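You operate a simulated robot arm through the tools that you are given. There is no shell and no other tool. Be economical: measure what you need, move in short steps, check, and stop when the job is done.

The job below is to be done with a simulated two-armed robot. You get a single attempt, and the scene is never put back.

Task
Shut the lower black drawer. Then put the beaker with the yellow ring in the basin of the sink. Then put the clamp from the top of the board bench on the flat grey box there. Then count the brown parcels on the top of the repair bench, then put as many of the clean blue filters from the top of the repair bench on top of the orange case. Then put the small orange box on the black cover. Then put the teal parcel on top of the grey case. Do these in the order given. Set down upright: beaker with the yellow ring, clean blue filter, small orange box, teal parcel.

It is judged by the outcome, as a careful person would: the job done as asked, and still so three seconds after it is handed in. It fails if anything else is knocked over, pushed out of place, dropped, spilled or broken. Lids that push on must go on centred and level and be pressed home; caps that screw on are set level and turned clockwise until they are tight.

Robot
Two 7-joint arms with three-finger grippers on one trunk, on a base that drives. Base frame: it is fixed to the floor where the robot stands at the start and does not move with it; the origin is under the middle of the robot, x ahead of it, y to its left, z up. Units: m, degrees, N and s.
The left shoulder is at the start at [0.07, 0.165, 1.188], the right one opposite. With the tool pointing down near the work surface each hand reaches from about 0.36 to 0.88 m from the robot's upright axis, wherever it stands, measured 20 degrees to its own side. Places, roughly: basin of the sink [-1.4, 0, 0.7]; beaker with the yellow ring [-1, 0.25, 1]; black cover (15x15x2 cm) [0.8, -0.1, 0.8]; brown parcel [2.5, 2, 1]; clamp (5x7x2 cm) [1.3, 2.1, 0.9]; clean blue filter (5x5x7 cm) [2.6, 1.5, 0.9]; flat grey box [0.75, 2, 0.75]; grey case (16x15x3 cm) [3.9, -0.1, 0.9]; lower black drawer [0.6, 0, 0.6]; orange case (16x15x3 cm) [2.9, 1.4, 0.9]; small orange box (7x10x11 cm) [3.8, -3.4, 0.9]; teal parcel (6x6x10 cm) [4.5, -2.8, 1.8]. Payload 3.91 kg a hand.
The TCP of each hand is the grasp point between the finger pads, 0.03 m short of the fingertips. In the tool frame z runs along the fingers and y along their closing line. Largest opening 0.116 m; the body of the gripper starts 0.073 m behind the TCP.
Orientation is that of the tool frame in the base frame, as [roll, pitch, yaw] about the fixed x, y, z axes, in that order (R = Rz(yaw) Ry(pitch) Rx(roll)). With the fingers straight down and closing along the base's y, the tool's x points along the base's -x, its y along +y and its z along -z.

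Tools
- The arms move only by the tool apply_moves. It takes "left_deltas", "right_deltas" or both (then of equal length, played together; a hand with none holds still); each is a list of rows, each a list of 7 numbers: the shift along the tool's x, y, z in units of 250 mm (1.0 is 250 mm), then the turn, a rotation vector about the tool's x, y, z in units of 90 degrees (1.0 is 90 degrees), then the opening, from 0 (shut) to 1 (fully open). In form: [[dx, dy, dz, wx, wy, wz, gripper], ...]. A call has 1 to 12 rows; each row is the pose to reach, as a shift and turn from the pose commanded when the call began, along the tool's axes at that moment. A call with a number of a shift or a turn outside -1 to 1 is refused whole. Rows are played at 5 a second. More than 0.05 m and 8.6 degrees between two rows, or a gripper value outside its range, and nothing of the call is played. Where a pose cannot be reached the arm comes as near as it can. A force on the tool above 40 N (or 10 N above the force at the start of the call, whichever is more), or a blocked arm, ends the call early, and 0.2 s more pass. Each finger travels about 0.153 m/s and halts on what it meets, pressing with about 24 N; the grip force reading is that of the motor and also rises with nothing between the fingers. The clock runs only during rows and for 0.2 s after the last one: add rows that repeat a pose to give the fingers time. It gives the time, the measured TCP pose, the force on the tool (base axes), the opening and the grip force at its end, in the units of the frame above (readings bear some noise), with the torque about the TCP (base axes, N m) and any sound that the robot's microphone picked up.
- Cameras (640 x 400 px; columns grow to the right, rows downward): "scene" is now at [0.0848, 0.0616, 1.4741]; the picture's right is [0.88, -0.47, -0.00], its down [-0.40, -0.75, -0.53] and it looks along [0.25, 0.47, -0.85] (base axes); focal length 214 px, centre (320, 200). "left" rides on the left gripper at [0.075, 0.017, -0.088] in its tool frame; the picture's right is [-0.22, 0.97, 0.00], its down [-0.70, -0.16, -0.70] and it looks along [-0.68, -0.16, 0.71] (tool axes); focal length 247 px, centre (320, 200). "right" rides on the right gripper at [0.052, 0.056, -0.088] in its tool frame; the picture's right is [-0.73, 0.68, 0.00], its down [-0.49, -0.52, -0.70] and it looks along [-0.48, -0.51, 0.71] (tool axes); focal length 247 px, centre (320, 200). There is no depth. A picture from a camera that has moved, and an enlarged one, comes with that camera's place and axes in the base frame and with its lens.
- get_image(camera): a new picture of that camera. No time passes.
- move_column(by): slides the trunk up (or, below 0, down) by that many m; the arms and the scene camera ride with it, the base frame stays. It gives what a move gives, with no picture.
- steer(legs): drives the robot by 1 to 6 legs, each [ahead, left, turn to the left] in m, m and degrees, along the robot's own axes; the way and the turn of a leg run together, so that a leg with both is an arc; at most 1.5 m and 180 degrees a leg. The arms and the cameras ride along, it lands a little off, and it stops where it bumps. It gives what a move gives.
- aim_head(pan, tilt): turns the head with the scene camera to pan (to the left, within 86 degrees either way) and tilt (down, from -29 to 69), counted from straight ahead of the robot. It gives what a move gives.
- zoom(camera, box): a new picture of the part [left, top, right, bottom] of that camera's present view, enlarged. No time passes.
- job_done(): hands the job in; it is judged then, once.

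Work in short steps. Places have to be worked out from the pictures, the camera data and where the tool is seen: move nearer, look again, correct. Check each grasp and each placing, and mend what went wrong. You have 196 turns and 192 pictures in all, those below and enlarged ones among them. Open the grippers and draw the arms clear of the work before you hand the job in, unless the task says otherwise.

The tools are called after "Emit:" as a command line: name --argument value ..., lists and objects as JSON in quotes. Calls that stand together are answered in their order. apply_moves: Moves the arms, as the interface text tells. Its arguments: {"type":"object","properties":{"left_deltas":{"type":"array"},"right_deltas":{"type":"array"}},"required":[]} The other tools are called the same way: move_column (by) slides the trunk up or down; steer (legs) drives the base; aim_head (pan, tilt) turns the head that bears the scene camera; get_image (camera) takes a picture; zoom (camera, box) takes an enlarged picture of a part of a camera's view; job_done () hands the job in.

At the start:

```text
time_s: 0.0
left_tcp_pos: [0.6792, 0.2773, 1.1548]
left_orientation: [179.9, -0.1, 180.0]
left_contact_force: [-0.8, 0.0, 0.4]
left_torque: [-0.02, -0.01, 0.04]
left_grip_width: 0.1161
left_finger_force: 0.0
right_tcp_pos: [0.6306, -0.2924, 1.0919]
right_orientation: [179.9, 0.0, 180.0]
right_contact_force: [0.7, 0.4, -0.4]
right_torque: [-0.02, 0.01, 0.01]
right_grip_width: 0.116
right_finger_force: 0.0
trunk travel left (down, up): [-0.725, 0.115]
robot x, y, heading: [-0.0001, -0.0001, 0.1]
head pan, tilt: [62.0, 57.7]
```

scene: 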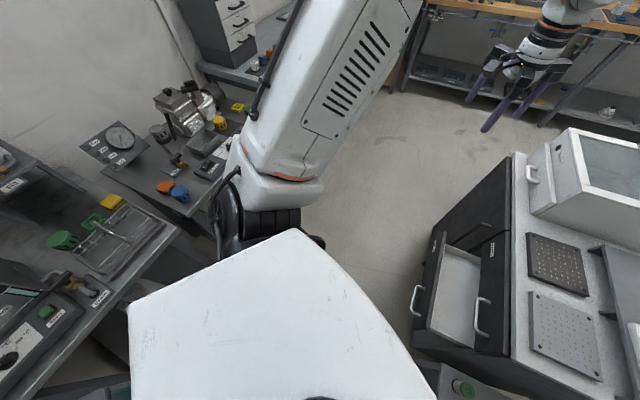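
right: 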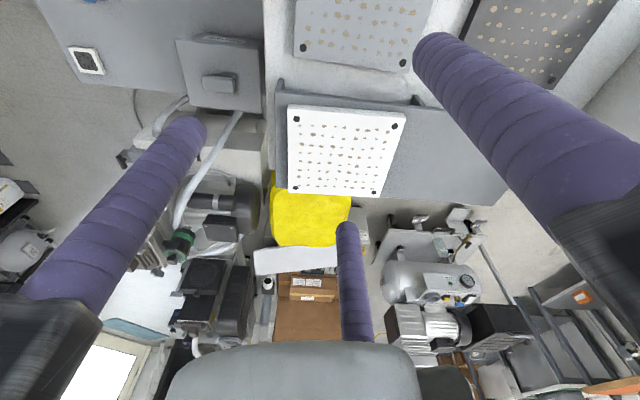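
left: 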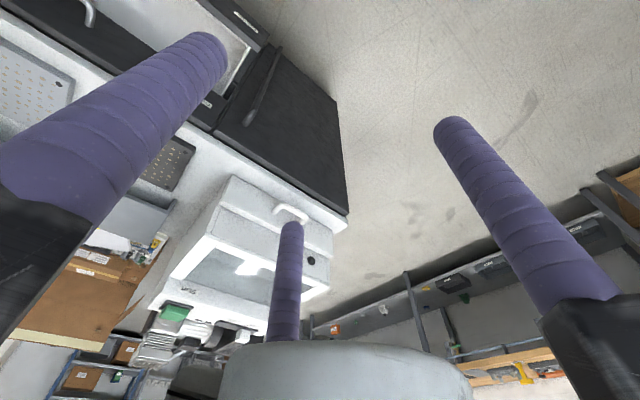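

I start by looking at the drawer ahead of the robot.

Emit:
aim_head --pan 0 --tilt 50

Emit:
get_image --camera "scene"

```text
time_s: 1.3
left_tcp_pos: [0.6796, 0.2762, 1.1535]
left_orientation: [179.9, 0.0, -179.9]
left_contact_force: [-0.2, -0.8, -0.5]
left_torque: [0.01, 0.03, 0.0]
left_grip_width: 0.116
left_finger_force: 0.1
right_tcp_pos: [0.6298, -0.2936, 1.0913]
right_orientation: [180.0, -0.1, 179.9]
right_contact_force: [0.2, -0.7, -0.2]
right_torque: [-0.01, -0.01, 0.02]
right_grip_width: 0.1162
right_finger_force: 0.1
trunk travel left (down, up): [-0.725, 0.115]
robot x, y, heading: [0.0014, -0.0023, 0.1]
head pan, tilt: [0.0, 50.0]
```

```text
188 pictures are left
camera scene: at [0.1294, 0.0006, 1.484], right [0.0, -1.0, 0.0], down [-0.77, 0.0, -0.64], along [0.64, 0.0, -0.77], focal length 214 px, centre (320, 200)
```

scene: 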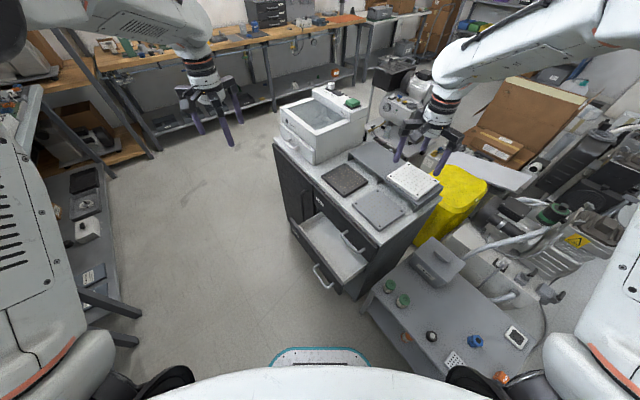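

The cabinet is turned relative to me, with one drawer open. I zoom in.

Emit:
zoom --camera "scene" --box '[260, 90, 450, 310]'

```text
1.82 times, centred on (355, 200) of scene
camera zoom: at [0.1294, 0.0006, 1.484], right [0.0, -1.0, 0.0], down [-0.77, 0.0, -0.64], along [0.64, 0.0, -0.77], focal length 390 px, centre (256, 200)
```

zoom: 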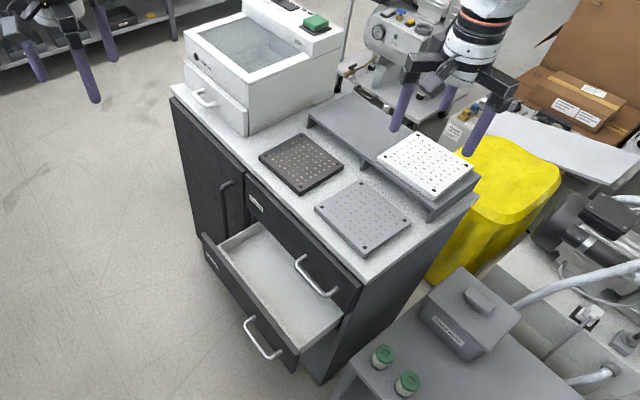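

The lower drawer is open by about 0.17 m along (-0.6, 0.8), so it closes along (0.6, -0.8). I bring the left hand in front of it, shut the fingers and turn it square to the drawer.

Emit:
apply_moves --left_deltas '[[0.13, -0.04, 0.11, 0, 0, 0.084, 0.6], [0.26, -0.09, 0.23, 0, 0, 0.168, 0.3], [0.39, -0.13, 0.34, 0, 0, 0.252, 0], [0.53, -0.17, 0.46, 0, 0, 0.337, 0], [0.66, -0.22, 0.57, 0, 0, 0.421, 0], [0.79, -0.26, 0.69, 0, 0, 0.505, 0], [0.92, -0.3, 0.8, 0, 0, 0.589, 0]]'

Emit:
get_image --camera "left"

Emit:
get_image --camera "scene"

```text
time_s: 2.9
left_tcp_pos: [0.4482, 0.2028, 0.9545]
left_orientation: [180.0, -0.1, 126.9]
left_contact_force: [0.2, 0.0, -0.4]
left_torque: [0.01, -0.03, 0.0]
left_grip_width: 0.0094
left_finger_force: 24.2
right_tcp_pos: [0.6288, -0.2937, 1.0918]
right_orientation: [179.9, 0.0, -180.0]
right_contact_force: [0.4, -0.1, -0.6]
right_torque: [0.01, -0.03, 0.0]
right_grip_width: 0.116
right_finger_force: 0.1
trunk travel left (down, up): [-0.725, 0.115]
robot x, y, heading: [-0.0018, -0.0015, -0.1]
head pan, tilt: [0.0, 50.0]
```

```text
186 pictures are left
camera left: at [0.4161, 0.2715, 1.0416], right [0.91, 0.41, 0.0], down [0.29, -0.65, 0.7], along [0.28, -0.64, -0.71], focal length 247 px, centre (320, 200)
```

left: 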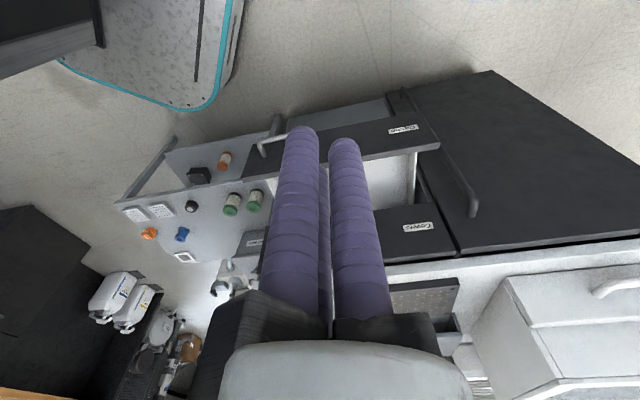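

```text
185 pictures are left
camera scene: at [0.1291, 0.0002, 1.484], right [0.0, -1.0, 0.0], down [-0.77, 0.0, -0.64], along [0.64, 0.0, -0.77], focal length 214 px, centre (320, 200)
```

scene: 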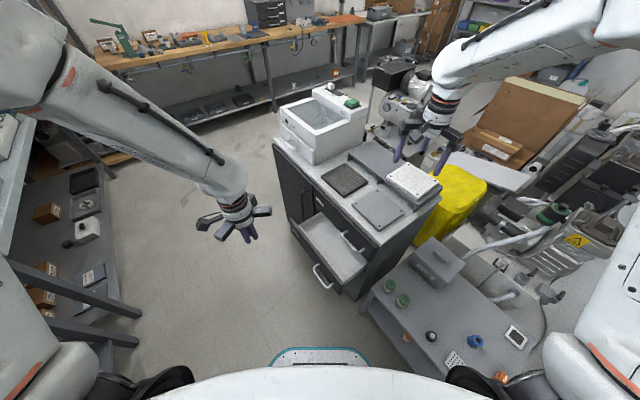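

The drawer front's centre is about (0.57, 0.03), its top near z 0.6; the handles are off to the right. I lower the hand in front of the left-centre of the drawer, tilting it 30° toward the cabinet.

Emit:
apply_moves --left_deltas '[[-0.07, 0.015, 0.16, 0, -0.05, 0, 0], [-0.15, 0.03, 0.33, 0, -0.11, 0, 0], [-0.22, 0.045, 0.5, 0, -0.166, 0, 0], [-0.29, 0.06, 0.67, 0, -0.22, 0, 0], [-0.37, 0.075, 0.84, 0, -0.28, 0, 0], [-0.44, 0.086, 1.0, 0, -0.333, 0, 0]]'

Emit:
apply_moves --left_deltas '[[0.09, 0, 0.16, 0, 0, 0, 0], [0.18, 0, 0.32, 0, 0, 0, 0], [0.288, 0, 0.5, 0, 0, 0, 0], [0.288, 0, 0.5, 0, 0, 0, 0]]'

Emit:
get_image --camera "left"

Emit:
get_image --camera "scene"

```text
time_s: 4.3
left_tcp_pos: [0.5351, 0.124, 0.7027]
left_orientation: [180.0, 30.1, 127.0]
left_contact_force: [0.0, 0.5, -0.4]
left_torque: [-0.03, 0.0, 0.0]
left_grip_width: 0.0092
left_finger_force: 23.8
right_tcp_pos: [0.6304, -0.2924, 1.0912]
right_orientation: [-179.9, -0.1, 180.0]
right_contact_force: [-0.6, 0.0, 0.4]
right_torque: [-0.02, 0.03, 0.02]
right_grip_width: 0.116
right_finger_force: 0.0
trunk travel left (down, up): [-0.725, 0.115]
robot x, y, heading: [-0.003, -0.0017, 0.1]
head pan, tilt: [0.0, 50.0]
```

```text
refused: row 3 steps farther than a row can; nothing moved
```

```text
184 pictures are left
camera left: at [0.4832, 0.2207, 0.7403], right [0.89, 0.43, 0.11], down [0.02, -0.3, 0.95], along [0.45, -0.85, -0.28], focal length 247 px, centre (320, 200)
```

left: 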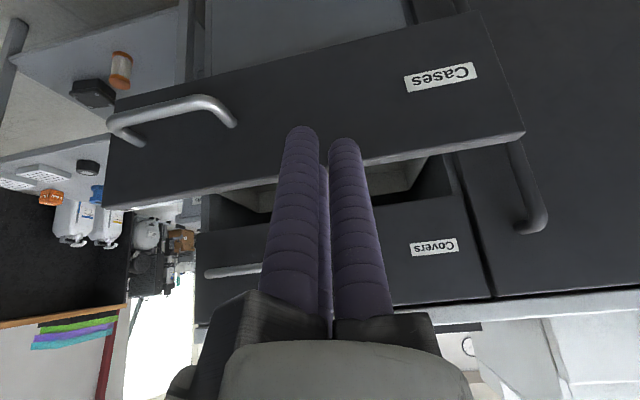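

```text
183 pictures are left
camera scene: at [0.1308, 0.0014, 1.4839], right [0.0, -1.0, 0.0], down [-0.77, 0.0, -0.64], along [0.64, 0.0, -0.77], focal length 214 px, centre (320, 200)
```

scene: 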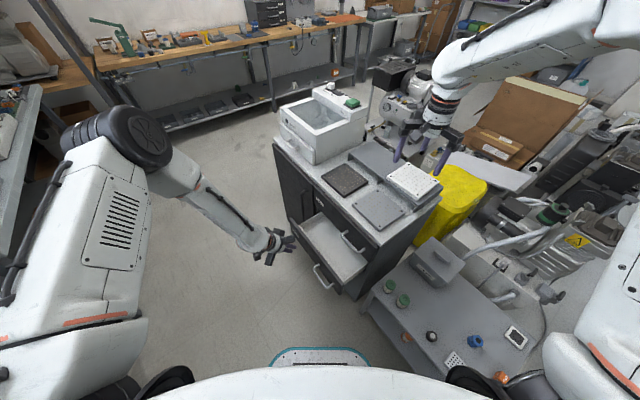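

The tips are beside the handle and clear of it. I lower them to the front panel's middle.

Emit:
apply_moves --left_deltas '[[0.08, 0, 0.14, 0, 0, 0, 0], [0.16, 0, 0.28, 0, 0, 0, 0], [0.23, 0, 0.4, 0, 0, 0, 0], [0.3, 0, 0.52, 0, 0, 0, 0], [0.3, 0, 0.52, 0, 0, 0, 0]]'

Emit:
get_image --camera "left"

```text
time_s: 5.5
left_tcp_pos: [0.5356, 0.1242, 0.5524]
left_orientation: [180.0, 30.1, 127.0]
left_contact_force: [-0.3, 0.3, -0.2]
left_torque: [-0.02, -0.03, 0.01]
left_grip_width: 0.0095
left_finger_force: 23.6
right_tcp_pos: [0.6284, -0.2926, 1.0926]
right_orientation: [179.9, 0.0, 179.9]
right_contact_force: [-1.0, -0.2, -1.3]
right_torque: [-0.01, -0.03, 0.03]
right_grip_width: 0.1164
right_finger_force: 0.0
trunk travel left (down, up): [-0.725, 0.115]
robot x, y, heading: [-0.0006, 0.0014, -0.1]
head pan, tilt: [0.0, 50.0]
```

```text
182 pictures are left
camera left: at [0.4832, 0.2208, 0.5912], right [0.9, 0.43, 0.11], down [0.02, -0.3, 0.95], along [0.45, -0.85, -0.28], focal length 247 px, centre (320, 200)
```

left: 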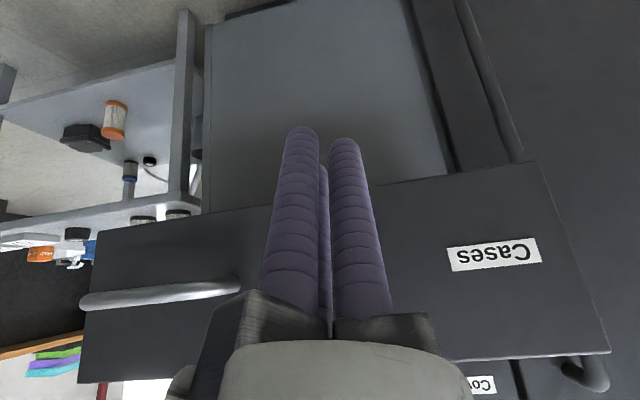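

The front panel spans z≈0.535–0.655, so I raise by 5 cm, then push along the closing direction.

Emit:
apply_moves --left_deltas '[[-0.11, 0, -0.19, 0, 0, 0, 0], [-0.225, 0, -0.122, 0, 0, 0, 0], [-0.34, 0, -0.055, 0, 0, 0, 0], [-0.425, 0, -0.005, 0, 0, 0, 0], [-0.51, 0, 0.045, 0, 0, 0, 0], [-0.6, 0, 0.095, 0, 0, 0, 0], [-0.67, 0, 0.135, 0, 0, 0, 0]]'

Emit:
get_image --camera "left"

Emit:
get_image --camera "scene"

```text
refused: row 1 steps farther than a row can; nothing moved
```

```text
181 pictures are left
camera left: at [0.4832, 0.2208, 0.5912], right [0.9, 0.43, 0.11], down [0.02, -0.3, 0.95], along [0.45, -0.85, -0.28], focal length 247 px, centre (320, 200)
```

left: 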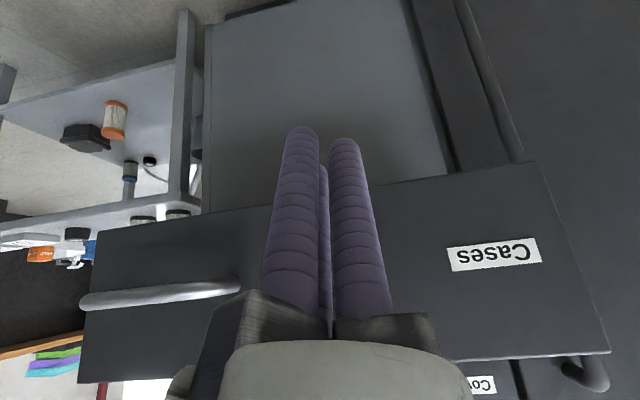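

```text
180 pictures are left
camera scene: at [0.1287, 0.0003, 1.484], right [0.0, -1.0, 0.0], down [-0.77, 0.0, -0.64], along [0.64, 0.0, -0.77], focal length 214 px, centre (320, 200)
```

scene: 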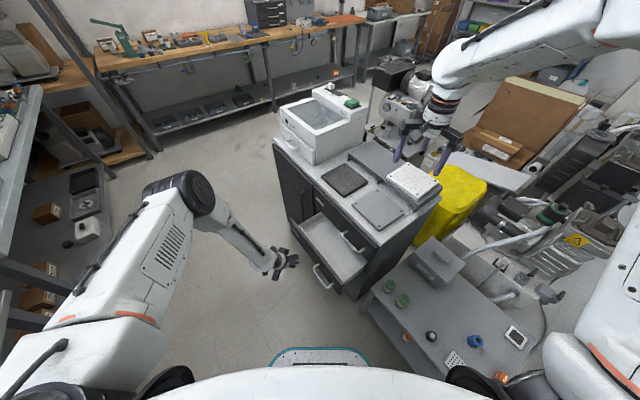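

The first step was slightly over the limit; same path with a shorter first row.

Emit:
apply_moves --left_deltas '[[-0.07, 0, -0.13, 0, 0, 0, 0], [-0.15, 0, -0.17, 0, 0, 0, 0], [-0.25, 0, -0.11, 0, 0, 0, 0], [-0.34, 0, -0.055, 0, 0, 0, 0], [-0.425, 0, -0.005, 0, 0, 0, 0], [-0.51, 0, 0.045, 0, 0, 0, 0], [-0.6, 0, 0.095, 0, 0, 0, 0], [-0.67, 0, 0.135, 0, 0, 0, 0]]'

Emit:
get_image --camera "left"

```text
time_s: 7.3
left_tcp_pos: [0.6293, -0.0025, 0.6113]
left_orientation: [-180.0, 30.0, 126.9]
left_contact_force: [-0.7, 0.8, -0.5]
left_torque: [0.01, 0.0, -0.02]
left_grip_width: 0.0092
left_finger_force: 24.2
right_tcp_pos: [0.6308, -0.2944, 1.091]
right_orientation: [-180.0, 0.0, -180.0]
right_contact_force: [0.1, -0.1, -0.1]
right_torque: [-0.01, 0.02, -0.01]
right_grip_width: 0.116
right_finger_force: 0.0
trunk travel left (down, up): [-0.725, 0.115]
robot x, y, heading: [-0.0005, 0.0062, 0.2]
head pan, tilt: [0.0, 50.0]
```

```text
179 pictures are left
camera left: at [0.5789, 0.0941, 0.6483], right [0.9, 0.43, 0.11], down [0.02, -0.3, 0.95], along [0.45, -0.85, -0.28], focal length 247 px, centre (320, 200)
```

left: 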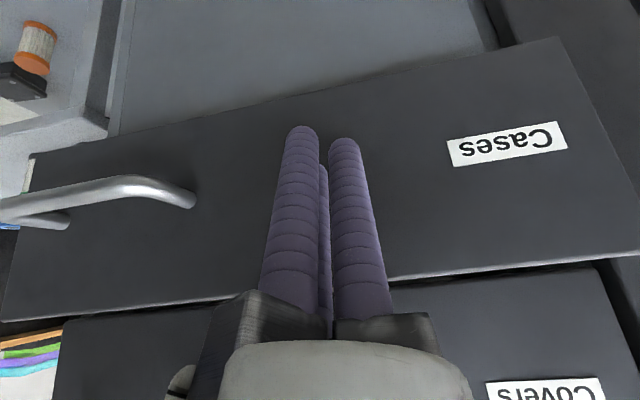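

The tips are on the face and it seems to be moving; I continue with small steps until resistance.

Emit:
apply_moves --left_deltas '[[-0.07, 0, 0.04, 0, 0, 0, 0], [-0.14, 0, 0.08, 0, 0, 0, 0], [-0.21, 0, 0.12, 0, 0, 0, 0], [-0.28, 0, 0.16, 0, 0, 0, 0], [-0.33, 0, 0.19, 0, 0, 0, 0], [-0.38, 0, 0.22, 0, 0, 0, 0], [-0.43, 0, 0.25, 0, 0, 0, 0]]'

Emit:
get_image --camera "left"

Emit:
get_image --camera "scene"

```text
time_s: 8.0
left_tcp_pos: [0.6555, -0.0336, 0.6079]
left_orientation: [-179.9, 29.4, 127.0]
left_contact_force: [0.8, 0.4, 0.0]
left_torque: [-0.01, -0.01, -0.01]
left_grip_width: 0.0093
left_finger_force: 24.5
right_tcp_pos: [0.6295, -0.2908, 1.0901]
right_orientation: [-180.0, 0.0, -180.0]
right_contact_force: [0.4, -0.8, 0.6]
right_torque: [-0.03, 0.0, 0.0]
right_grip_width: 0.116
right_finger_force: 0.0
trunk travel left (down, up): [-0.725, 0.115]
robot x, y, heading: [0.0014, 0.0072, 0.1]
head pan, tilt: [0.0, 50.0]
stopped in row 3 (left hand): the force on the tool passed its limit at 113 N (the readings are from after the stop); the commanded pose is now the measured one
```

```text
178 pictures are left
camera left: at [0.6043, 0.0624, 0.6473], right [0.9, 0.43, 0.11], down [0.03, -0.31, 0.95], along [0.44, -0.85, -0.29], focal length 247 px, centre (320, 200)
```

left: 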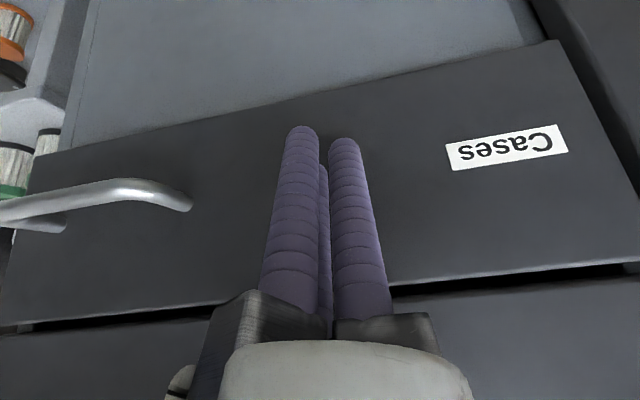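

```text
177 pictures are left
camera scene: at [0.128, 0.0019, 1.484], right [0.0, -1.0, 0.0], down [-0.77, 0.0, -0.64], along [0.64, 0.0, -0.77], focal length 214 px, centre (320, 200)
```

scene: 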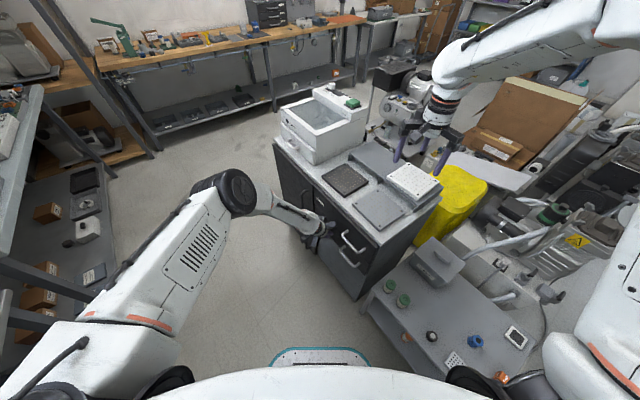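

It hit its stop. I back off and check that it is flush.

Emit:
apply_moves --left_deltas '[[0.14, 0, -0.08, 0, 0, 0, 0], [0.28, 0, -0.16, 0, 0, 0, 0], [0.42, 0, -0.24, 0, 0, 0, 0], [0.56, 0, -0.32, 0, 0, 0, 0]]'

Emit:
get_image --camera "left"

Emit:
zoom --camera "scene" --box '[260, 90, 450, 310]'

```text
time_s: 9.0
left_tcp_pos: [0.5591, 0.0913, 0.6062]
left_orientation: [-179.9, 29.5, 126.9]
left_contact_force: [0.8, 0.6, 0.2]
left_torque: [0.02, -0.03, 0.02]
left_grip_width: 0.0093
left_finger_force: 23.8
right_tcp_pos: [0.6293, -0.2915, 1.0911]
right_orientation: [-180.0, 0.0, 180.0]
right_contact_force: [-0.4, 0.1, 0.1]
right_torque: [-0.06, 0.02, 0.0]
right_grip_width: 0.1161
right_finger_force: 0.1
trunk travel left (down, up): [-0.725, 0.115]
robot x, y, heading: [-0.0017, -0.0013, 0.0]
head pan, tilt: [0.0, 50.0]
```

```text
176 pictures are left
camera left: at [0.508, 0.1882, 0.6445], right [0.9, 0.43, 0.11], down [0.03, -0.3, 0.95], along [0.44, -0.85, -0.29], focal length 247 px, centre (320, 200)
```

left: 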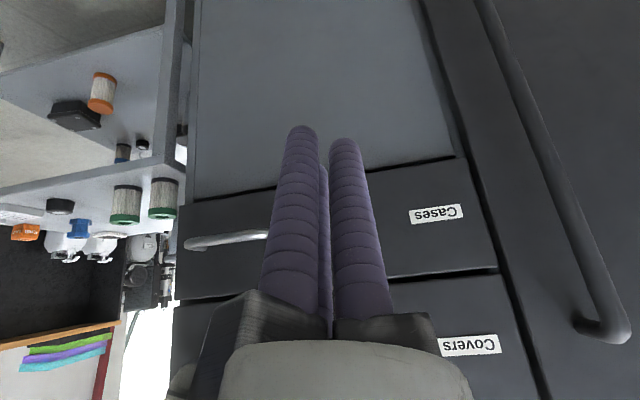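

```text
1.82 times, centred on (355, 200) of scene
camera zoom: at [0.1284, 0.0023, 1.4841], right [0.0, -1.0, 0.0], down [-0.77, 0.0, -0.64], along [0.64, 0.0, -0.77], focal length 390 px, centre (256, 200)
```

zoom: 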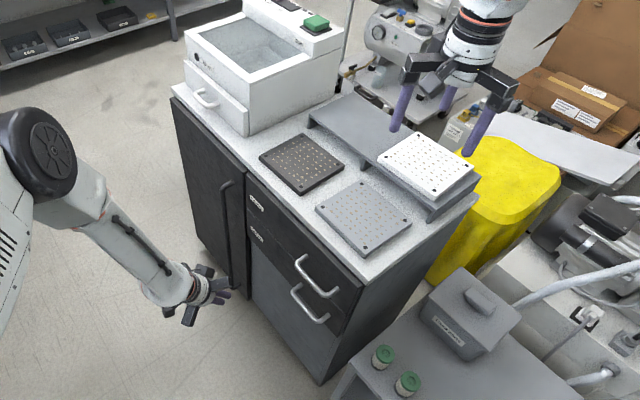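

The lower drawer is flush. I retract the left arm up and upright, and pull both in for driving.

Emit:
apply_moves --left_deltas '[[-0.015, 0, -0.16, 0, 0.055, 0, 0], [-0.03, 0, -0.32, 0, 0.11, 0, 0.2], [-0.045, 0, -0.48, 0, 0.167, 0, 0.4], [-0.06, 0, -0.64, 0, 0.22, 0, 0.6], [-0.075, 0, -0.8, 0, 0.28, 0, 0.8], [-0.09, 0, -0.96, 0, 0.333, 0, 1]]' --right_deltas '[[0.14, 0, 0, 0, 0, 0, 1], [0.28, 0, 0, 0, 0, 0, 1], [0.42, 0, 0, 0, 0, 0, 1], [0.56, 0, 0, 0, 0, 0, 1], [0.7, 0, 0, 0, 0, 0, 1], [0.84, 0, 0, 0, 0, 0, 1]]'

Emit:
aim_head --pan 86 --tilt 35

Emit:
get_image --camera "scene"

Emit:
aim_head --pan -86 --tilt 35

Emit:
get_image --camera "scene"

```text
time_s: 10.4
left_tcp_pos: [0.5016, 0.1764, 0.8271]
left_orientation: [-179.9, -0.6, 127.1]
left_contact_force: [0.5, -0.5, 0.2]
left_torque: [-0.07, 0.02, -0.02]
left_grip_width: 0.1161
left_finger_force: 0.0
right_tcp_pos: [0.4264, -0.2932, 1.0816]
right_orientation: [177.1, -0.4, 179.2]
right_contact_force: [0.4, 0.1, 0.0]
right_torque: [-0.03, -0.03, 0.02]
right_grip_width: 0.1161
right_finger_force: 0.0
right hand out of reach, approached as far as the arm can: row 6
trunk travel left (down, up): [-0.725, 0.115]
robot x, y, heading: [0.002, -0.0018, 0.2]
head pan, tilt: [0.0, 50.0]
```

```text
time_s: 12.0
left_tcp_pos: [0.5017, 0.1741, 0.827]
left_orientation: [179.9, -0.6, 126.9]
left_contact_force: [-0.5, -0.6, -0.9]
left_torque: [-0.01, 0.0, 0.01]
left_grip_width: 0.1162
left_finger_force: 0.0
right_tcp_pos: [0.4287, -0.2929, 1.08]
right_orientation: [177.1, -0.6, 179.6]
right_contact_force: [-0.4, -0.2, 0.9]
right_torque: [0.01, 0.02, -0.02]
right_grip_width: 0.1159
right_finger_force: 0.1
trunk travel left (down, up): [-0.725, 0.115]
robot x, y, heading: [-0.0022, -0.0038, 0.3]
head pan, tilt: [85.9, 35.0]
```

```text
174 pictures are left
camera scene: at [0.1195, -0.0015, 1.4721], right [-0.04, -1.0, 0.0], down [-0.86, 0.03, -0.51], along [0.51, -0.02, -0.86], focal length 214 px, centre (320, 200)
```

scene: 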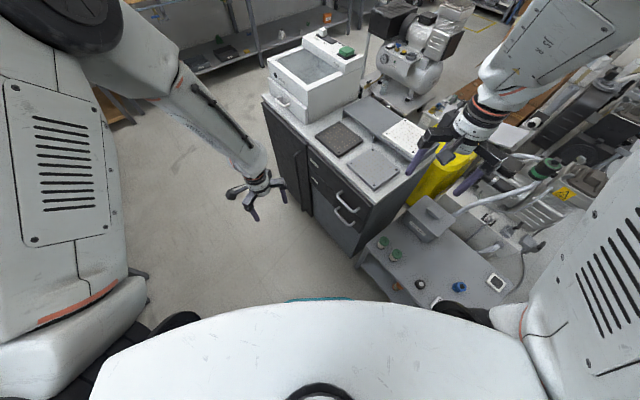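

```text
time_s: 14.6
left_tcp_pos: [0.5018, 0.1739, 0.8269]
left_orientation: [179.9, -0.6, 126.9]
left_contact_force: [0.0, -0.3, 0.0]
left_torque: [0.0, 0.02, -0.03]
left_grip_width: 0.1161
left_finger_force: 0.1
right_tcp_pos: [0.4303, -0.2944, 1.0812]
right_orientation: [176.9, -0.1, 179.5]
right_contact_force: [0.2, 0.6, 0.6]
right_torque: [-0.05, 0.02, 0.02]
right_grip_width: 0.116
right_finger_force: 0.1
trunk travel left (down, up): [-0.725, 0.115]
robot x, y, heading: [0.0015, -0.0037, -0.1]
head pan, tilt: [-85.9, 35.0]
```

```text
173 pictures are left
camera scene: at [0.1044, -0.0704, 1.506], right [-0.81, -0.59, 0.0], down [-0.34, 0.46, -0.82], along [0.49, -0.66, -0.57], focal length 214 px, centre (320, 200)
```

scene: 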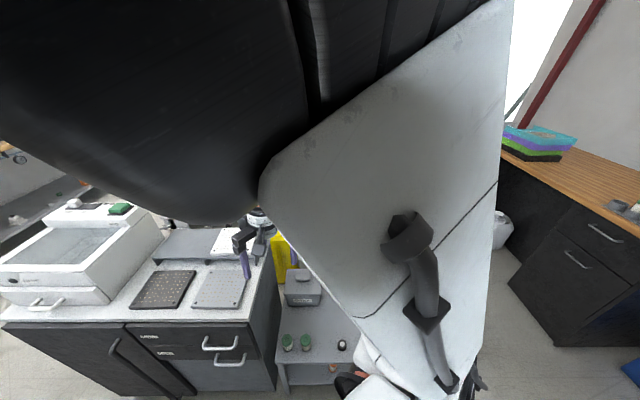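

The views seem taken mid-motion; I take another one alone.

Emit:
get_image --camera "scene"

```text
172 pictures are left
camera scene: at [0.1044, -0.0704, 1.506], right [-0.81, -0.59, 0.0], down [-0.34, 0.46, -0.82], along [0.49, -0.66, -0.57], focal length 214 px, centre (320, 200)
```

scene: 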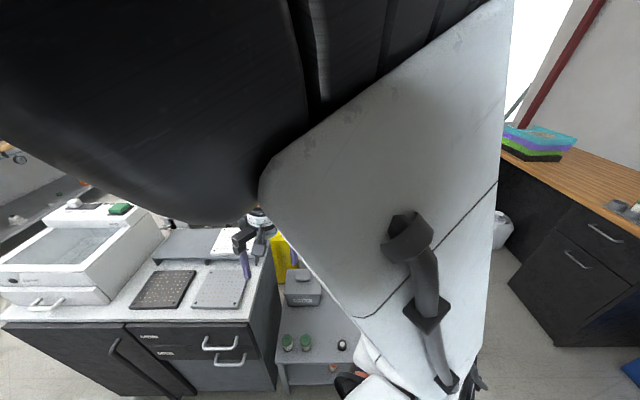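

I turn the head left and check the picture's own axes.

Emit:
aim_head --pan 86 --tilt 30

Emit:
get_image --camera "scene"

```text
time_s: 17.2
left_tcp_pos: [0.5021, 0.1752, 0.8275]
left_orientation: [180.0, -0.6, 126.9]
left_contact_force: [-0.5, 0.4, 0.7]
left_torque: [0.01, -0.01, -0.04]
left_grip_width: 0.1159
left_finger_force: 0.0
right_tcp_pos: [0.4292, -0.2943, 1.0817]
right_orientation: [177.0, -0.2, 179.5]
right_contact_force: [0.3, -0.3, -0.2]
right_torque: [-0.02, -0.03, 0.0]
right_grip_width: 0.1162
right_finger_force: 0.1
trunk travel left (down, up): [-0.725, 0.115]
robot x, y, heading: [0.0061, -0.0023, 0.0]
head pan, tilt: [85.9, 30.0]
```

```text
171 pictures are left
camera scene: at [0.1362, -0.0295, 1.5092], right [-0.34, -0.94, 0.0], down [-0.51, 0.18, -0.84], along [0.79, -0.28, -0.54], focal length 214 px, centre (320, 200)
```

scene: 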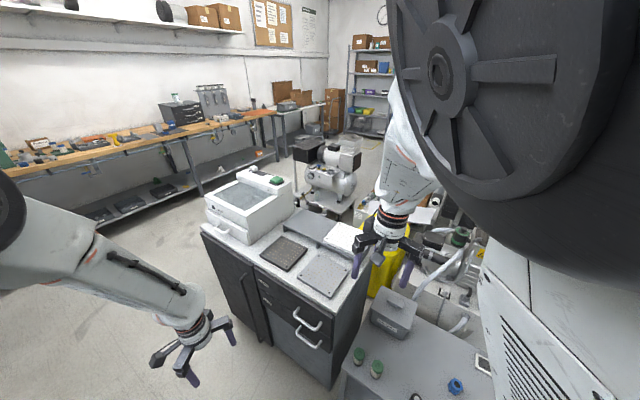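

The right elbow, raised by my pulling it in, blocks the head. I put the right hand back where it was, bring the left one to its starting kind of pose, then look.

Emit:
apply_moves --right_deltas '[[-0.14, 0, 0, 0, 0, 0, 1], [-0.28, 0, 0, 0, 0, 0, 1], [-0.42, 0, 0, 0, 0, 0, 1], [-0.56, 0, 0, 0, 0, 0, 1], [-0.66, 0, 0, 0, 0, 0, 1]]' --left_deltas '[[0, 0, -0.16, 0, 0, -0.09, 1], [0, 0, -0.32, 0, 0, -0.18, 1], [0, 0, -0.48, 0, 0, -0.27, 1], [0, 0, -0.64, 0, 0, -0.36, 1], [0, 0, -0.8, 0, 0, -0.45, 1]]'

Emit:
aim_head --pan 86 --tilt 25

Emit:
get_image --camera "scene"

```text
time_s: 18.4
left_tcp_pos: [0.502, 0.1704, 1.029]
left_orientation: [179.6, -0.4, 167.5]
left_contact_force: [-0.7, -0.8, -0.1]
left_torque: [0.01, -0.02, -0.02]
left_grip_width: 0.1159
left_finger_force: 0.1
right_tcp_pos: [0.5959, -0.299, 1.0856]
right_orientation: [180.0, 0.1, -179.9]
right_contact_force: [-0.8, -0.3, 0.3]
right_torque: [-0.05, -0.01, -0.01]
right_grip_width: 0.1161
right_finger_force: 0.0
trunk travel left (down, up): [-0.725, 0.115]
robot x, y, heading: [0.0001, -0.0016, 0.3]
head pan, tilt: [85.9, 30.0]
```

```text
time_s: 19.1
left_tcp_pos: [0.5026, 0.1725, 1.0304]
left_orientation: [179.6, -0.5, 167.4]
left_contact_force: [-0.3, 0.0, 0.0]
left_torque: [-0.03, 0.0, -0.03]
left_grip_width: 0.1158
left_finger_force: 0.0
right_tcp_pos: [0.5948, -0.2977, 1.0845]
right_orientation: [179.9, 0.0, -179.9]
right_contact_force: [-0.9, -0.1, 0.9]
right_torque: [-0.03, -0.03, 0.0]
right_grip_width: 0.1158
right_finger_force: 0.1
trunk travel left (down, up): [-0.725, 0.115]
robot x, y, heading: [-0.0002, 0.0008, 0.1]
head pan, tilt: [85.9, 25.0]
```

```text
170 pictures are left
camera scene: at [0.0585, 0.0926, 1.5215], right [1.0, -0.07, 0.0], down [-0.03, -0.42, -0.91], along [0.06, 0.9, -0.42], focal length 214 px, centre (320, 200)
```

scene: 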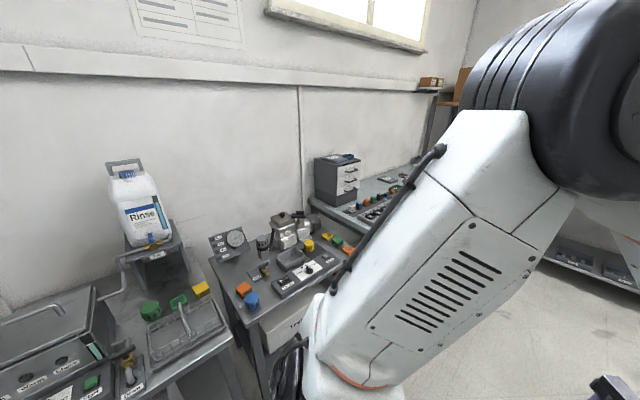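

Left side has close benches. I check the right side before choosing the turn direction.

Emit:
aim_head --pan -86 --tilt 25

Emit:
get_image --camera "scene"

```text
time_s: 21.7
left_tcp_pos: [0.5024, 0.1713, 1.0286]
left_orientation: [179.6, -0.5, 167.4]
left_contact_force: [0.4, -0.1, 0.1]
left_torque: [0.0, 0.0, 0.0]
left_grip_width: 0.1159
left_finger_force: 0.1
right_tcp_pos: [0.5963, -0.298, 1.0844]
right_orientation: [180.0, 0.0, -180.0]
right_contact_force: [0.7, -0.2, -0.4]
right_torque: [-0.04, 0.01, -0.01]
right_grip_width: 0.116
right_finger_force: 0.1
trunk travel left (down, up): [-0.725, 0.115]
robot x, y, heading: [-0.0012, 0.0028, -0.1]
head pan, tilt: [-85.9, 25.0]
```

```text
169 pictures are left
camera scene: at [0.059, -0.0912, 1.5215], right [-1.0, -0.07, 0.0], down [-0.03, 0.42, -0.91], along [0.07, -0.9, -0.42], focal length 214 px, centre (320, 200)
```

scene: 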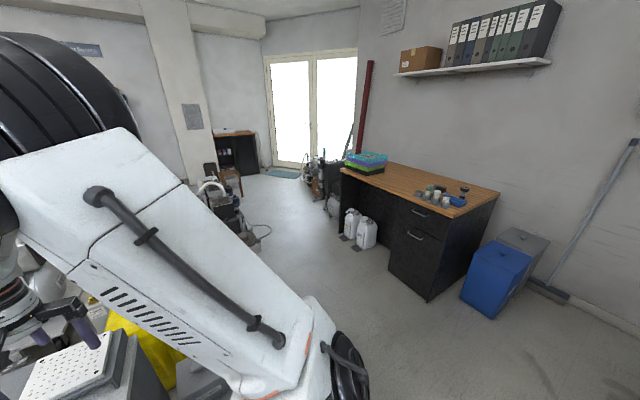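

The right is open. I back up slightly and turn right 90°, then look again.

Emit:
steer --legs '[[-0.12, 0, 0], [0, 0, -90]]'

Emit:
aim_head --pan -75 --tilt 40

Emit:
get_image --camera "scene"

```text
time_s: 26.9
left_tcp_pos: [0.0395, -0.5064, 1.0299]
left_orientation: [179.7, -0.5, 76.2]
left_contact_force: [-0.4, 0.1, 0.0]
left_torque: [0.0, 0.05, -0.02]
left_grip_width: 0.1162
left_finger_force: 0.0
right_tcp_pos: [-0.4322, -0.5902, 1.0854]
right_orientation: [179.9, 0.1, 88.9]
right_contact_force: [-0.8, -0.6, 0.2]
right_torque: [0.0, -0.02, -0.01]
right_grip_width: 0.1158
right_finger_force: 0.1
trunk travel left (down, up): [-0.725, 0.115]
robot x, y, heading: [-0.1219, 0.0023, -91.3]
head pan, tilt: [-85.9, 25.0]
```

```text
time_s: 27.6
left_tcp_pos: [0.0385, -0.5056, 1.0297]
left_orientation: [179.6, -0.5, 76.1]
left_contact_force: [-0.8, 0.2, 0.1]
left_torque: [0.0, -0.01, 0.02]
left_grip_width: 0.1162
left_finger_force: 0.2
right_tcp_pos: [-0.4325, -0.5897, 1.085]
right_orientation: [179.9, 0.0, 88.9]
right_contact_force: [-0.8, -0.4, -0.1]
right_torque: [-0.02, 0.03, 0.01]
right_grip_width: 0.1161
right_finger_force: 0.0
trunk travel left (down, up): [-0.725, 0.115]
robot x, y, heading: [-0.1248, -0.0011, -91.0]
head pan, tilt: [-75.0, 40.0]
```

```text
168 pictures are left
camera scene: at [-0.2041, -0.0702, 1.4982], right [-0.24, 0.97, 0.0], down [0.62, 0.15, -0.77], along [-0.74, -0.18, -0.64], focal length 214 px, centre (320, 200)
```

scene: 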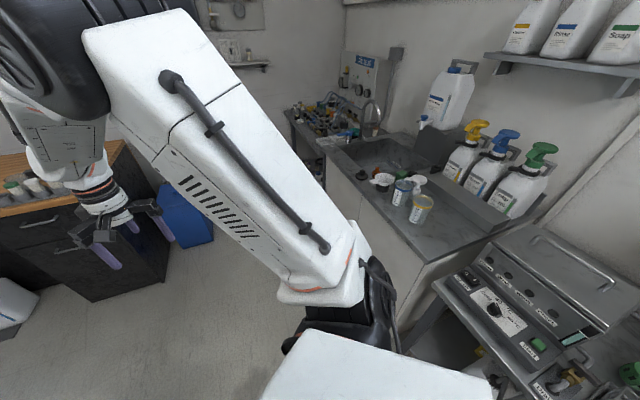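

Emit:
zoom --camera "scene" --box '[310, 100, 560, 260]'

```text
2.50 times, centred on (435, 180) of scene
camera zoom: at [-0.2041, -0.0702, 1.4982], right [-0.24, 0.97, 0.0], down [0.62, 0.15, -0.77], along [-0.74, -0.18, -0.64], focal length 536 px, centre (32, 250)
```

zoom: 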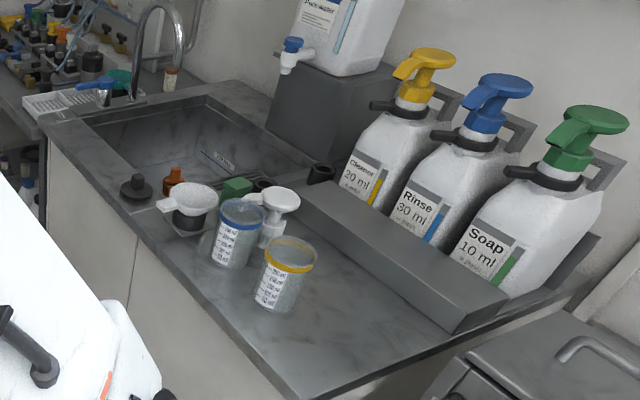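

The beaker with the yellow ring stands on the counter near (-0.9, 0.18); the counter faces about (0.59, -0.81). I drive to (-0.6, -0.7) and turn to face it.

Emit:
steer --legs '[[0.7, -0.48, 0], [0, 0, -143]]'

Emit:
aim_head --pan 0 --tilt 35

Emit:
get_image --camera "scene"

```text
time_s: 38.1
left_tcp_pos: [-1.0595, -0.3974, 1.029]
left_orientation: [179.6, -0.5, -65.9]
left_contact_force: [-0.1, 0.1, 0.9]
left_torque: [0.0, 0.0, 0.0]
left_grip_width: 0.1162
left_finger_force: 0.0
right_tcp_pos: [-0.7398, -0.0419, 1.0846]
right_orientation: [-180.0, 0.0, -53.2]
right_contact_force: [0.2, 0.2, 0.0]
right_torque: [-0.02, -0.01, -0.02]
right_grip_width: 0.1163
right_finger_force: 0.1
trunk travel left (down, up): [-0.725, 0.115]
robot x, y, heading: [-0.6226, -0.6964, 126.4]
head pan, tilt: [-75.0, 40.0]
```

```text
time_s: 39.5
left_tcp_pos: [-1.0593, -0.3977, 1.0284]
left_orientation: [179.7, -0.4, -65.9]
left_contact_force: [-0.3, 0.2, -0.5]
left_torque: [-0.02, -0.01, -0.01]
left_grip_width: 0.116
left_finger_force: 0.0
right_tcp_pos: [-0.7391, -0.0411, 1.086]
right_orientation: [-180.0, -0.1, -53.3]
right_contact_force: [-0.4, 0.6, 0.1]
right_torque: [0.0, 0.0, 0.02]
right_grip_width: 0.1158
right_finger_force: 0.0
trunk travel left (down, up): [-0.725, 0.115]
robot x, y, heading: [-0.6233, -0.6987, 126.7]
head pan, tilt: [0.0, 35.0]
```

```text
166 pictures are left
camera scene: at [-0.7027, -0.5862, 1.5057], right [0.8, 0.6, 0.0], down [0.34, -0.46, -0.82], along [-0.49, 0.66, -0.57], focal length 214 px, centre (320, 200)
```

scene: 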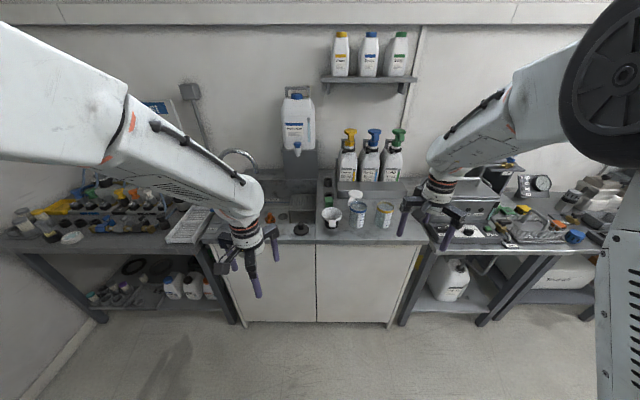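

Beaker triangulates to (-0.916, 0.176, ~0.91). I advance 0.25 m so it lies about 0.62 m ahead on the right side.

Emit:
steer --legs '[[0.25, 0, 0]]'

Emit:
aim_head --pan 0 --tilt 50

Emit:
get_image --camera "scene"

Emit:
get_image --camera "right"

```text
time_s: 41.3
left_tcp_pos: [-1.2094, -0.1995, 1.029]
left_orientation: [179.7, -0.6, -65.9]
left_contact_force: [-0.2, 0.4, 0.4]
left_torque: [0.01, 0.0, 0.0]
left_grip_width: 0.116
left_finger_force: 0.1
right_tcp_pos: [-0.888, 0.1561, 1.0858]
right_orientation: [179.9, 0.0, -53.2]
right_contact_force: [0.2, 0.4, -0.1]
right_torque: [0.03, 0.01, 0.02]
right_grip_width: 0.1163
right_finger_force: 0.1
trunk travel left (down, up): [-0.725, 0.115]
robot x, y, heading: [-0.7689, -0.502, 126.6]
head pan, tilt: [0.0, 35.0]
```

```text
time_s: 42.1
left_tcp_pos: [-1.2084, -0.1983, 1.029]
left_orientation: [179.5, -0.5, -65.8]
left_contact_force: [0.4, -0.1, 0.4]
left_torque: [0.01, 0.01, 0.02]
left_grip_width: 0.1162
left_finger_force: 0.0
right_tcp_pos: [-0.8886, 0.1579, 1.0849]
right_orientation: [180.0, 0.0, -53.2]
right_contact_force: [0.1, -0.1, -0.2]
right_torque: [-0.04, 0.02, 0.0]
right_grip_width: 0.1162
right_finger_force: 0.0
trunk travel left (down, up): [-0.725, 0.115]
robot x, y, heading: [-0.7733, -0.502, 126.6]
head pan, tilt: [0.0, 50.0]
```

```text
165 pictures are left
camera scene: at [-0.8451, -0.3959, 1.4839], right [0.8, 0.6, 0.0], down [0.46, -0.61, -0.64], along [-0.39, 0.51, -0.77], focal length 214 px, centre (320, 200)
```

scene: 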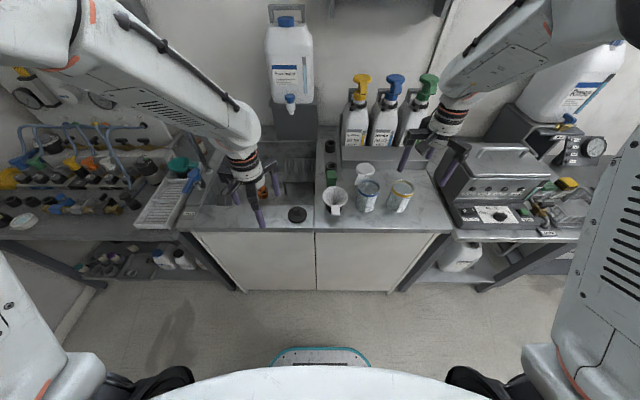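

```text
164 pictures are left
camera right: at [-0.9024, 0.0826, 1.1732], right [-0.98, 0.18, 0.0], down [0.13, 0.7, 0.7], along [0.13, 0.69, -0.71], focal length 247 px, centre (320, 200)
```

right: 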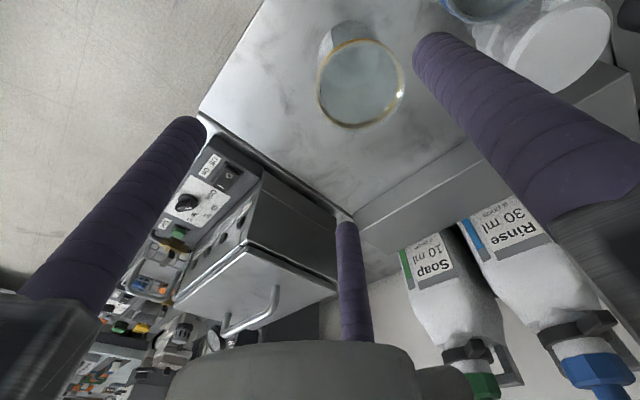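

Both views agree: beaker rim centre (-0.922, 0.161, 0.962), 7 cm wide. I centre the right hand above it, opening narrowed to clear the blue-ring beaker, and look.

Emit:
apply_moves --right_deltas '[[-0.04, 0.05, 0.06, 0, 0, 0, 0.8], [-0.089, 0.098, 0.16, 0, 0, 0, 0.8], [-0.089, 0.098, 0.28, 0, 0, 0, 0.8], [-0.089, 0.098, 0.28, 0, 0, 0, 0.8]]'

Emit:
get_image --camera "right"

```text
time_s: 43.1
left_tcp_pos: [-1.2085, -0.1991, 1.0291]
left_orientation: [179.6, -0.5, -65.9]
left_contact_force: [-0.5, 0.1, -0.5]
left_torque: [0.0, 0.01, 0.03]
left_grip_width: 0.1161
left_finger_force: 0.0
right_tcp_pos: [-0.9226, 0.1588, 1.0138]
right_orientation: [180.0, 0.0, -53.1]
right_contact_force: [0.0, -0.1, -0.9]
right_torque: [0.01, 0.02, -0.01]
right_grip_width: 0.093
right_finger_force: 0.0
trunk travel left (down, up): [-0.725, 0.115]
robot x, y, heading: [-0.7645, -0.5006, 126.8]
head pan, tilt: [0.0, 50.0]
```

```text
163 pictures are left
camera right: at [-0.9366, 0.084, 1.102], right [-0.98, 0.18, 0.0], down [0.13, 0.7, 0.7], along [0.12, 0.69, -0.71], focal length 247 px, centre (320, 200)
```

right: 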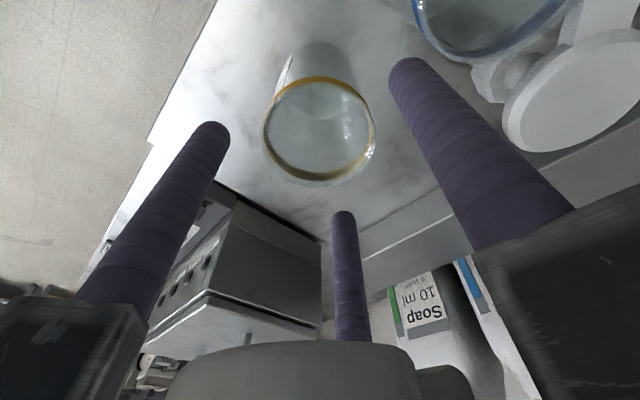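

The beaker is centred between the fingers, clear of the blue one. I descend 8.5 cm and close.

Emit:
apply_moves --right_deltas '[[0, 0, 0.1, 0, 0, 0, 0.8], [0, 0, 0.2, 0, 0, 0, 0.8], [0, 0, 0.3, 0, 0, 0, 0.8], [0, 0, 0.35, 0, 0, 0, 0.8], [0, 0, 0.35, 0, 0, 0, 0.6], [0, 0, 0.35, 0, 0, 0, 0.45], [0, 0, 0.35, 0, 0, 0, 0.45], [0, 0, 0.35, 0, 0, 0, 0.45]]'

Emit:
get_image --camera "right"

```text
time_s: 44.9
left_tcp_pos: [-1.2076, -0.1995, 1.0292]
left_orientation: [179.6, -0.5, -65.9]
left_contact_force: [0.1, -0.4, 1.1]
left_torque: [0.0, 0.01, 0.0]
left_grip_width: 0.116
left_finger_force: 0.1
right_tcp_pos: [-0.9224, 0.1601, 0.927]
right_orientation: [-180.0, 0.1, -53.2]
right_contact_force: [-0.1, 0.0, -0.3]
right_torque: [-0.08, -0.01, 0.0]
right_grip_width: 0.0697
right_finger_force: 24.3
trunk travel left (down, up): [-0.725, 0.115]
robot x, y, heading: [-0.7665, -0.4994, 127.0]
head pan, tilt: [0.0, 50.0]
```

```text
162 pictures are left
camera right: at [-0.9363, 0.0852, 1.0158], right [-0.98, 0.18, 0.0], down [0.13, 0.7, 0.7], along [0.13, 0.69, -0.71], focal length 247 px, centre (320, 200)
```

right: 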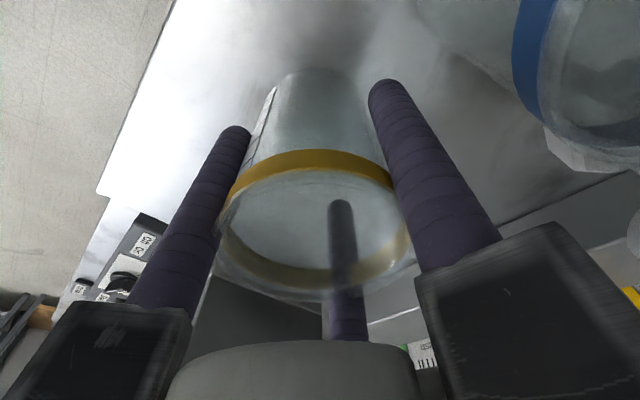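

Gripped (0.0697 m). I lift 0.13 m and move the left hand up out of the basin view, then look.

Emit:
apply_moves --right_deltas '[[0, 0, -0.1, 0, 0, 0, 0.45], [0, 0, -0.25, 0, 0, 0, 0.45], [0, 0, -0.4, 0, 0, 0, 0.45], [0, 0, -0.52, 0, 0, 0, 0.45]]' --left_deltas '[[0.1, 0.05, -0.1, 0, 0, 0, 1], [0.2, 0.15, -0.2, 0, 0, 0, 1], [0.2, 0.3, -0.3, 0, 0, 0, 1], [0.2, 0.45, -0.4, 0, 0, 0, 1]]'

Emit:
get_image --camera "scene"

Emit:
get_image --camera "left"

```text
time_s: 45.9
left_tcp_pos: [-1.288, -0.2902, 1.132]
left_orientation: [176.7, -0.9, -66.3]
left_contact_force: [-0.3, -0.2, 0.7]
left_torque: [0.0, 0.11, -0.04]
left_grip_width: 0.116
left_finger_force: 0.1
right_tcp_pos: [-0.9209, 0.1616, 1.0583]
right_orientation: [-180.0, 0.2, -53.3]
right_contact_force: [0.3, 0.3, -0.6]
right_torque: [-0.04, 0.0, 0.01]
right_grip_width: 0.0698
right_finger_force: 23.9
trunk travel left (down, up): [-0.725, 0.115]
robot x, y, heading: [-0.7704, -0.4966, 126.7]
head pan, tilt: [0.0, 50.0]
```

```text
161 pictures are left
camera scene: at [-0.8434, -0.3975, 1.4841], right [0.8, 0.6, 0.0], down [0.46, -0.61, -0.64], along [-0.39, 0.52, -0.77], focal length 214 px, centre (320, 200)
```

scene: 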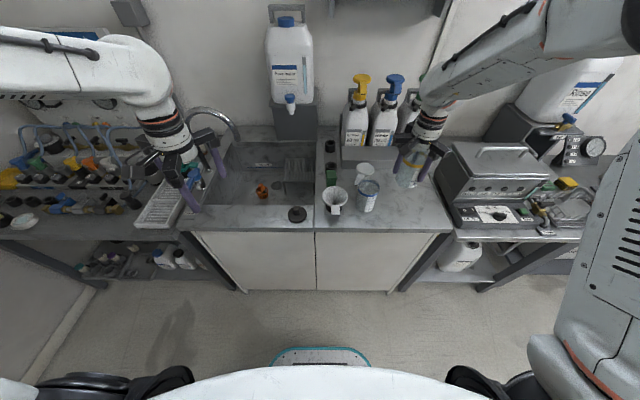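

```text
160 pictures are left
camera left: at [-1.2686, -0.3636, 1.2221], right [-0.98, -0.18, 0.05], down [-0.1, 0.73, 0.68], along [-0.16, 0.66, -0.73], focal length 247 px, centre (320, 200)
```

left: 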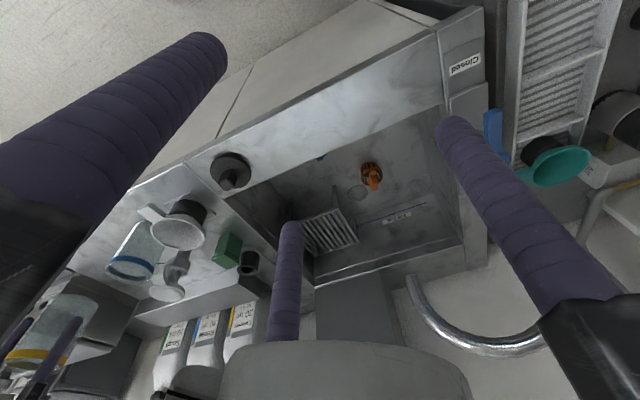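

Emit:
zoom --camera "left" --box '[220, 90, 480, 290]'

Emit:
zoom --camera "scene" --box '[170, 110, 430, 270]'

```text
2.00 times, centred on (350, 190) of left
camera zoom: at [-1.2686, -0.3636, 1.2221], right [-0.98, -0.18, 0.05], down [-0.1, 0.73, 0.68], along [-0.16, 0.66, -0.73], focal length 494 px, centre (260, 220)
```

zoom: 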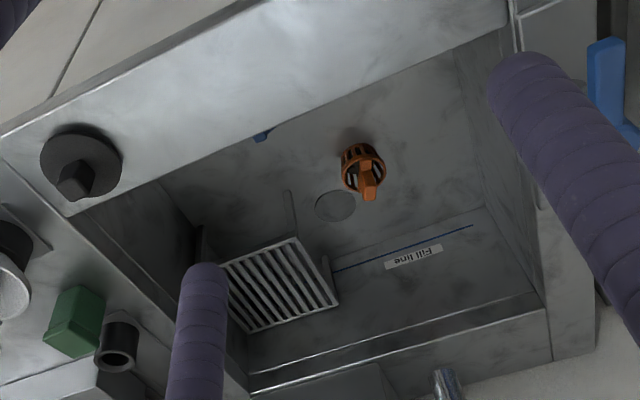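

```text
2.46 times, centred on (300, 190) of scene
camera zoom: at [-0.8434, -0.3975, 1.4841], right [0.8, 0.6, 0.0], down [0.46, -0.61, -0.64], along [-0.39, 0.52, -0.77], focal length 528 px, centre (369, 225)
```

zoom: 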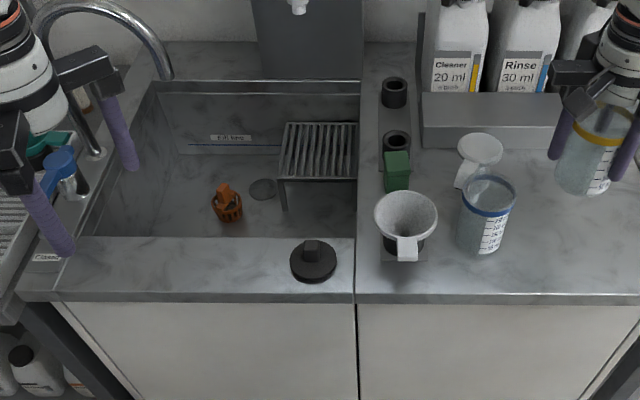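

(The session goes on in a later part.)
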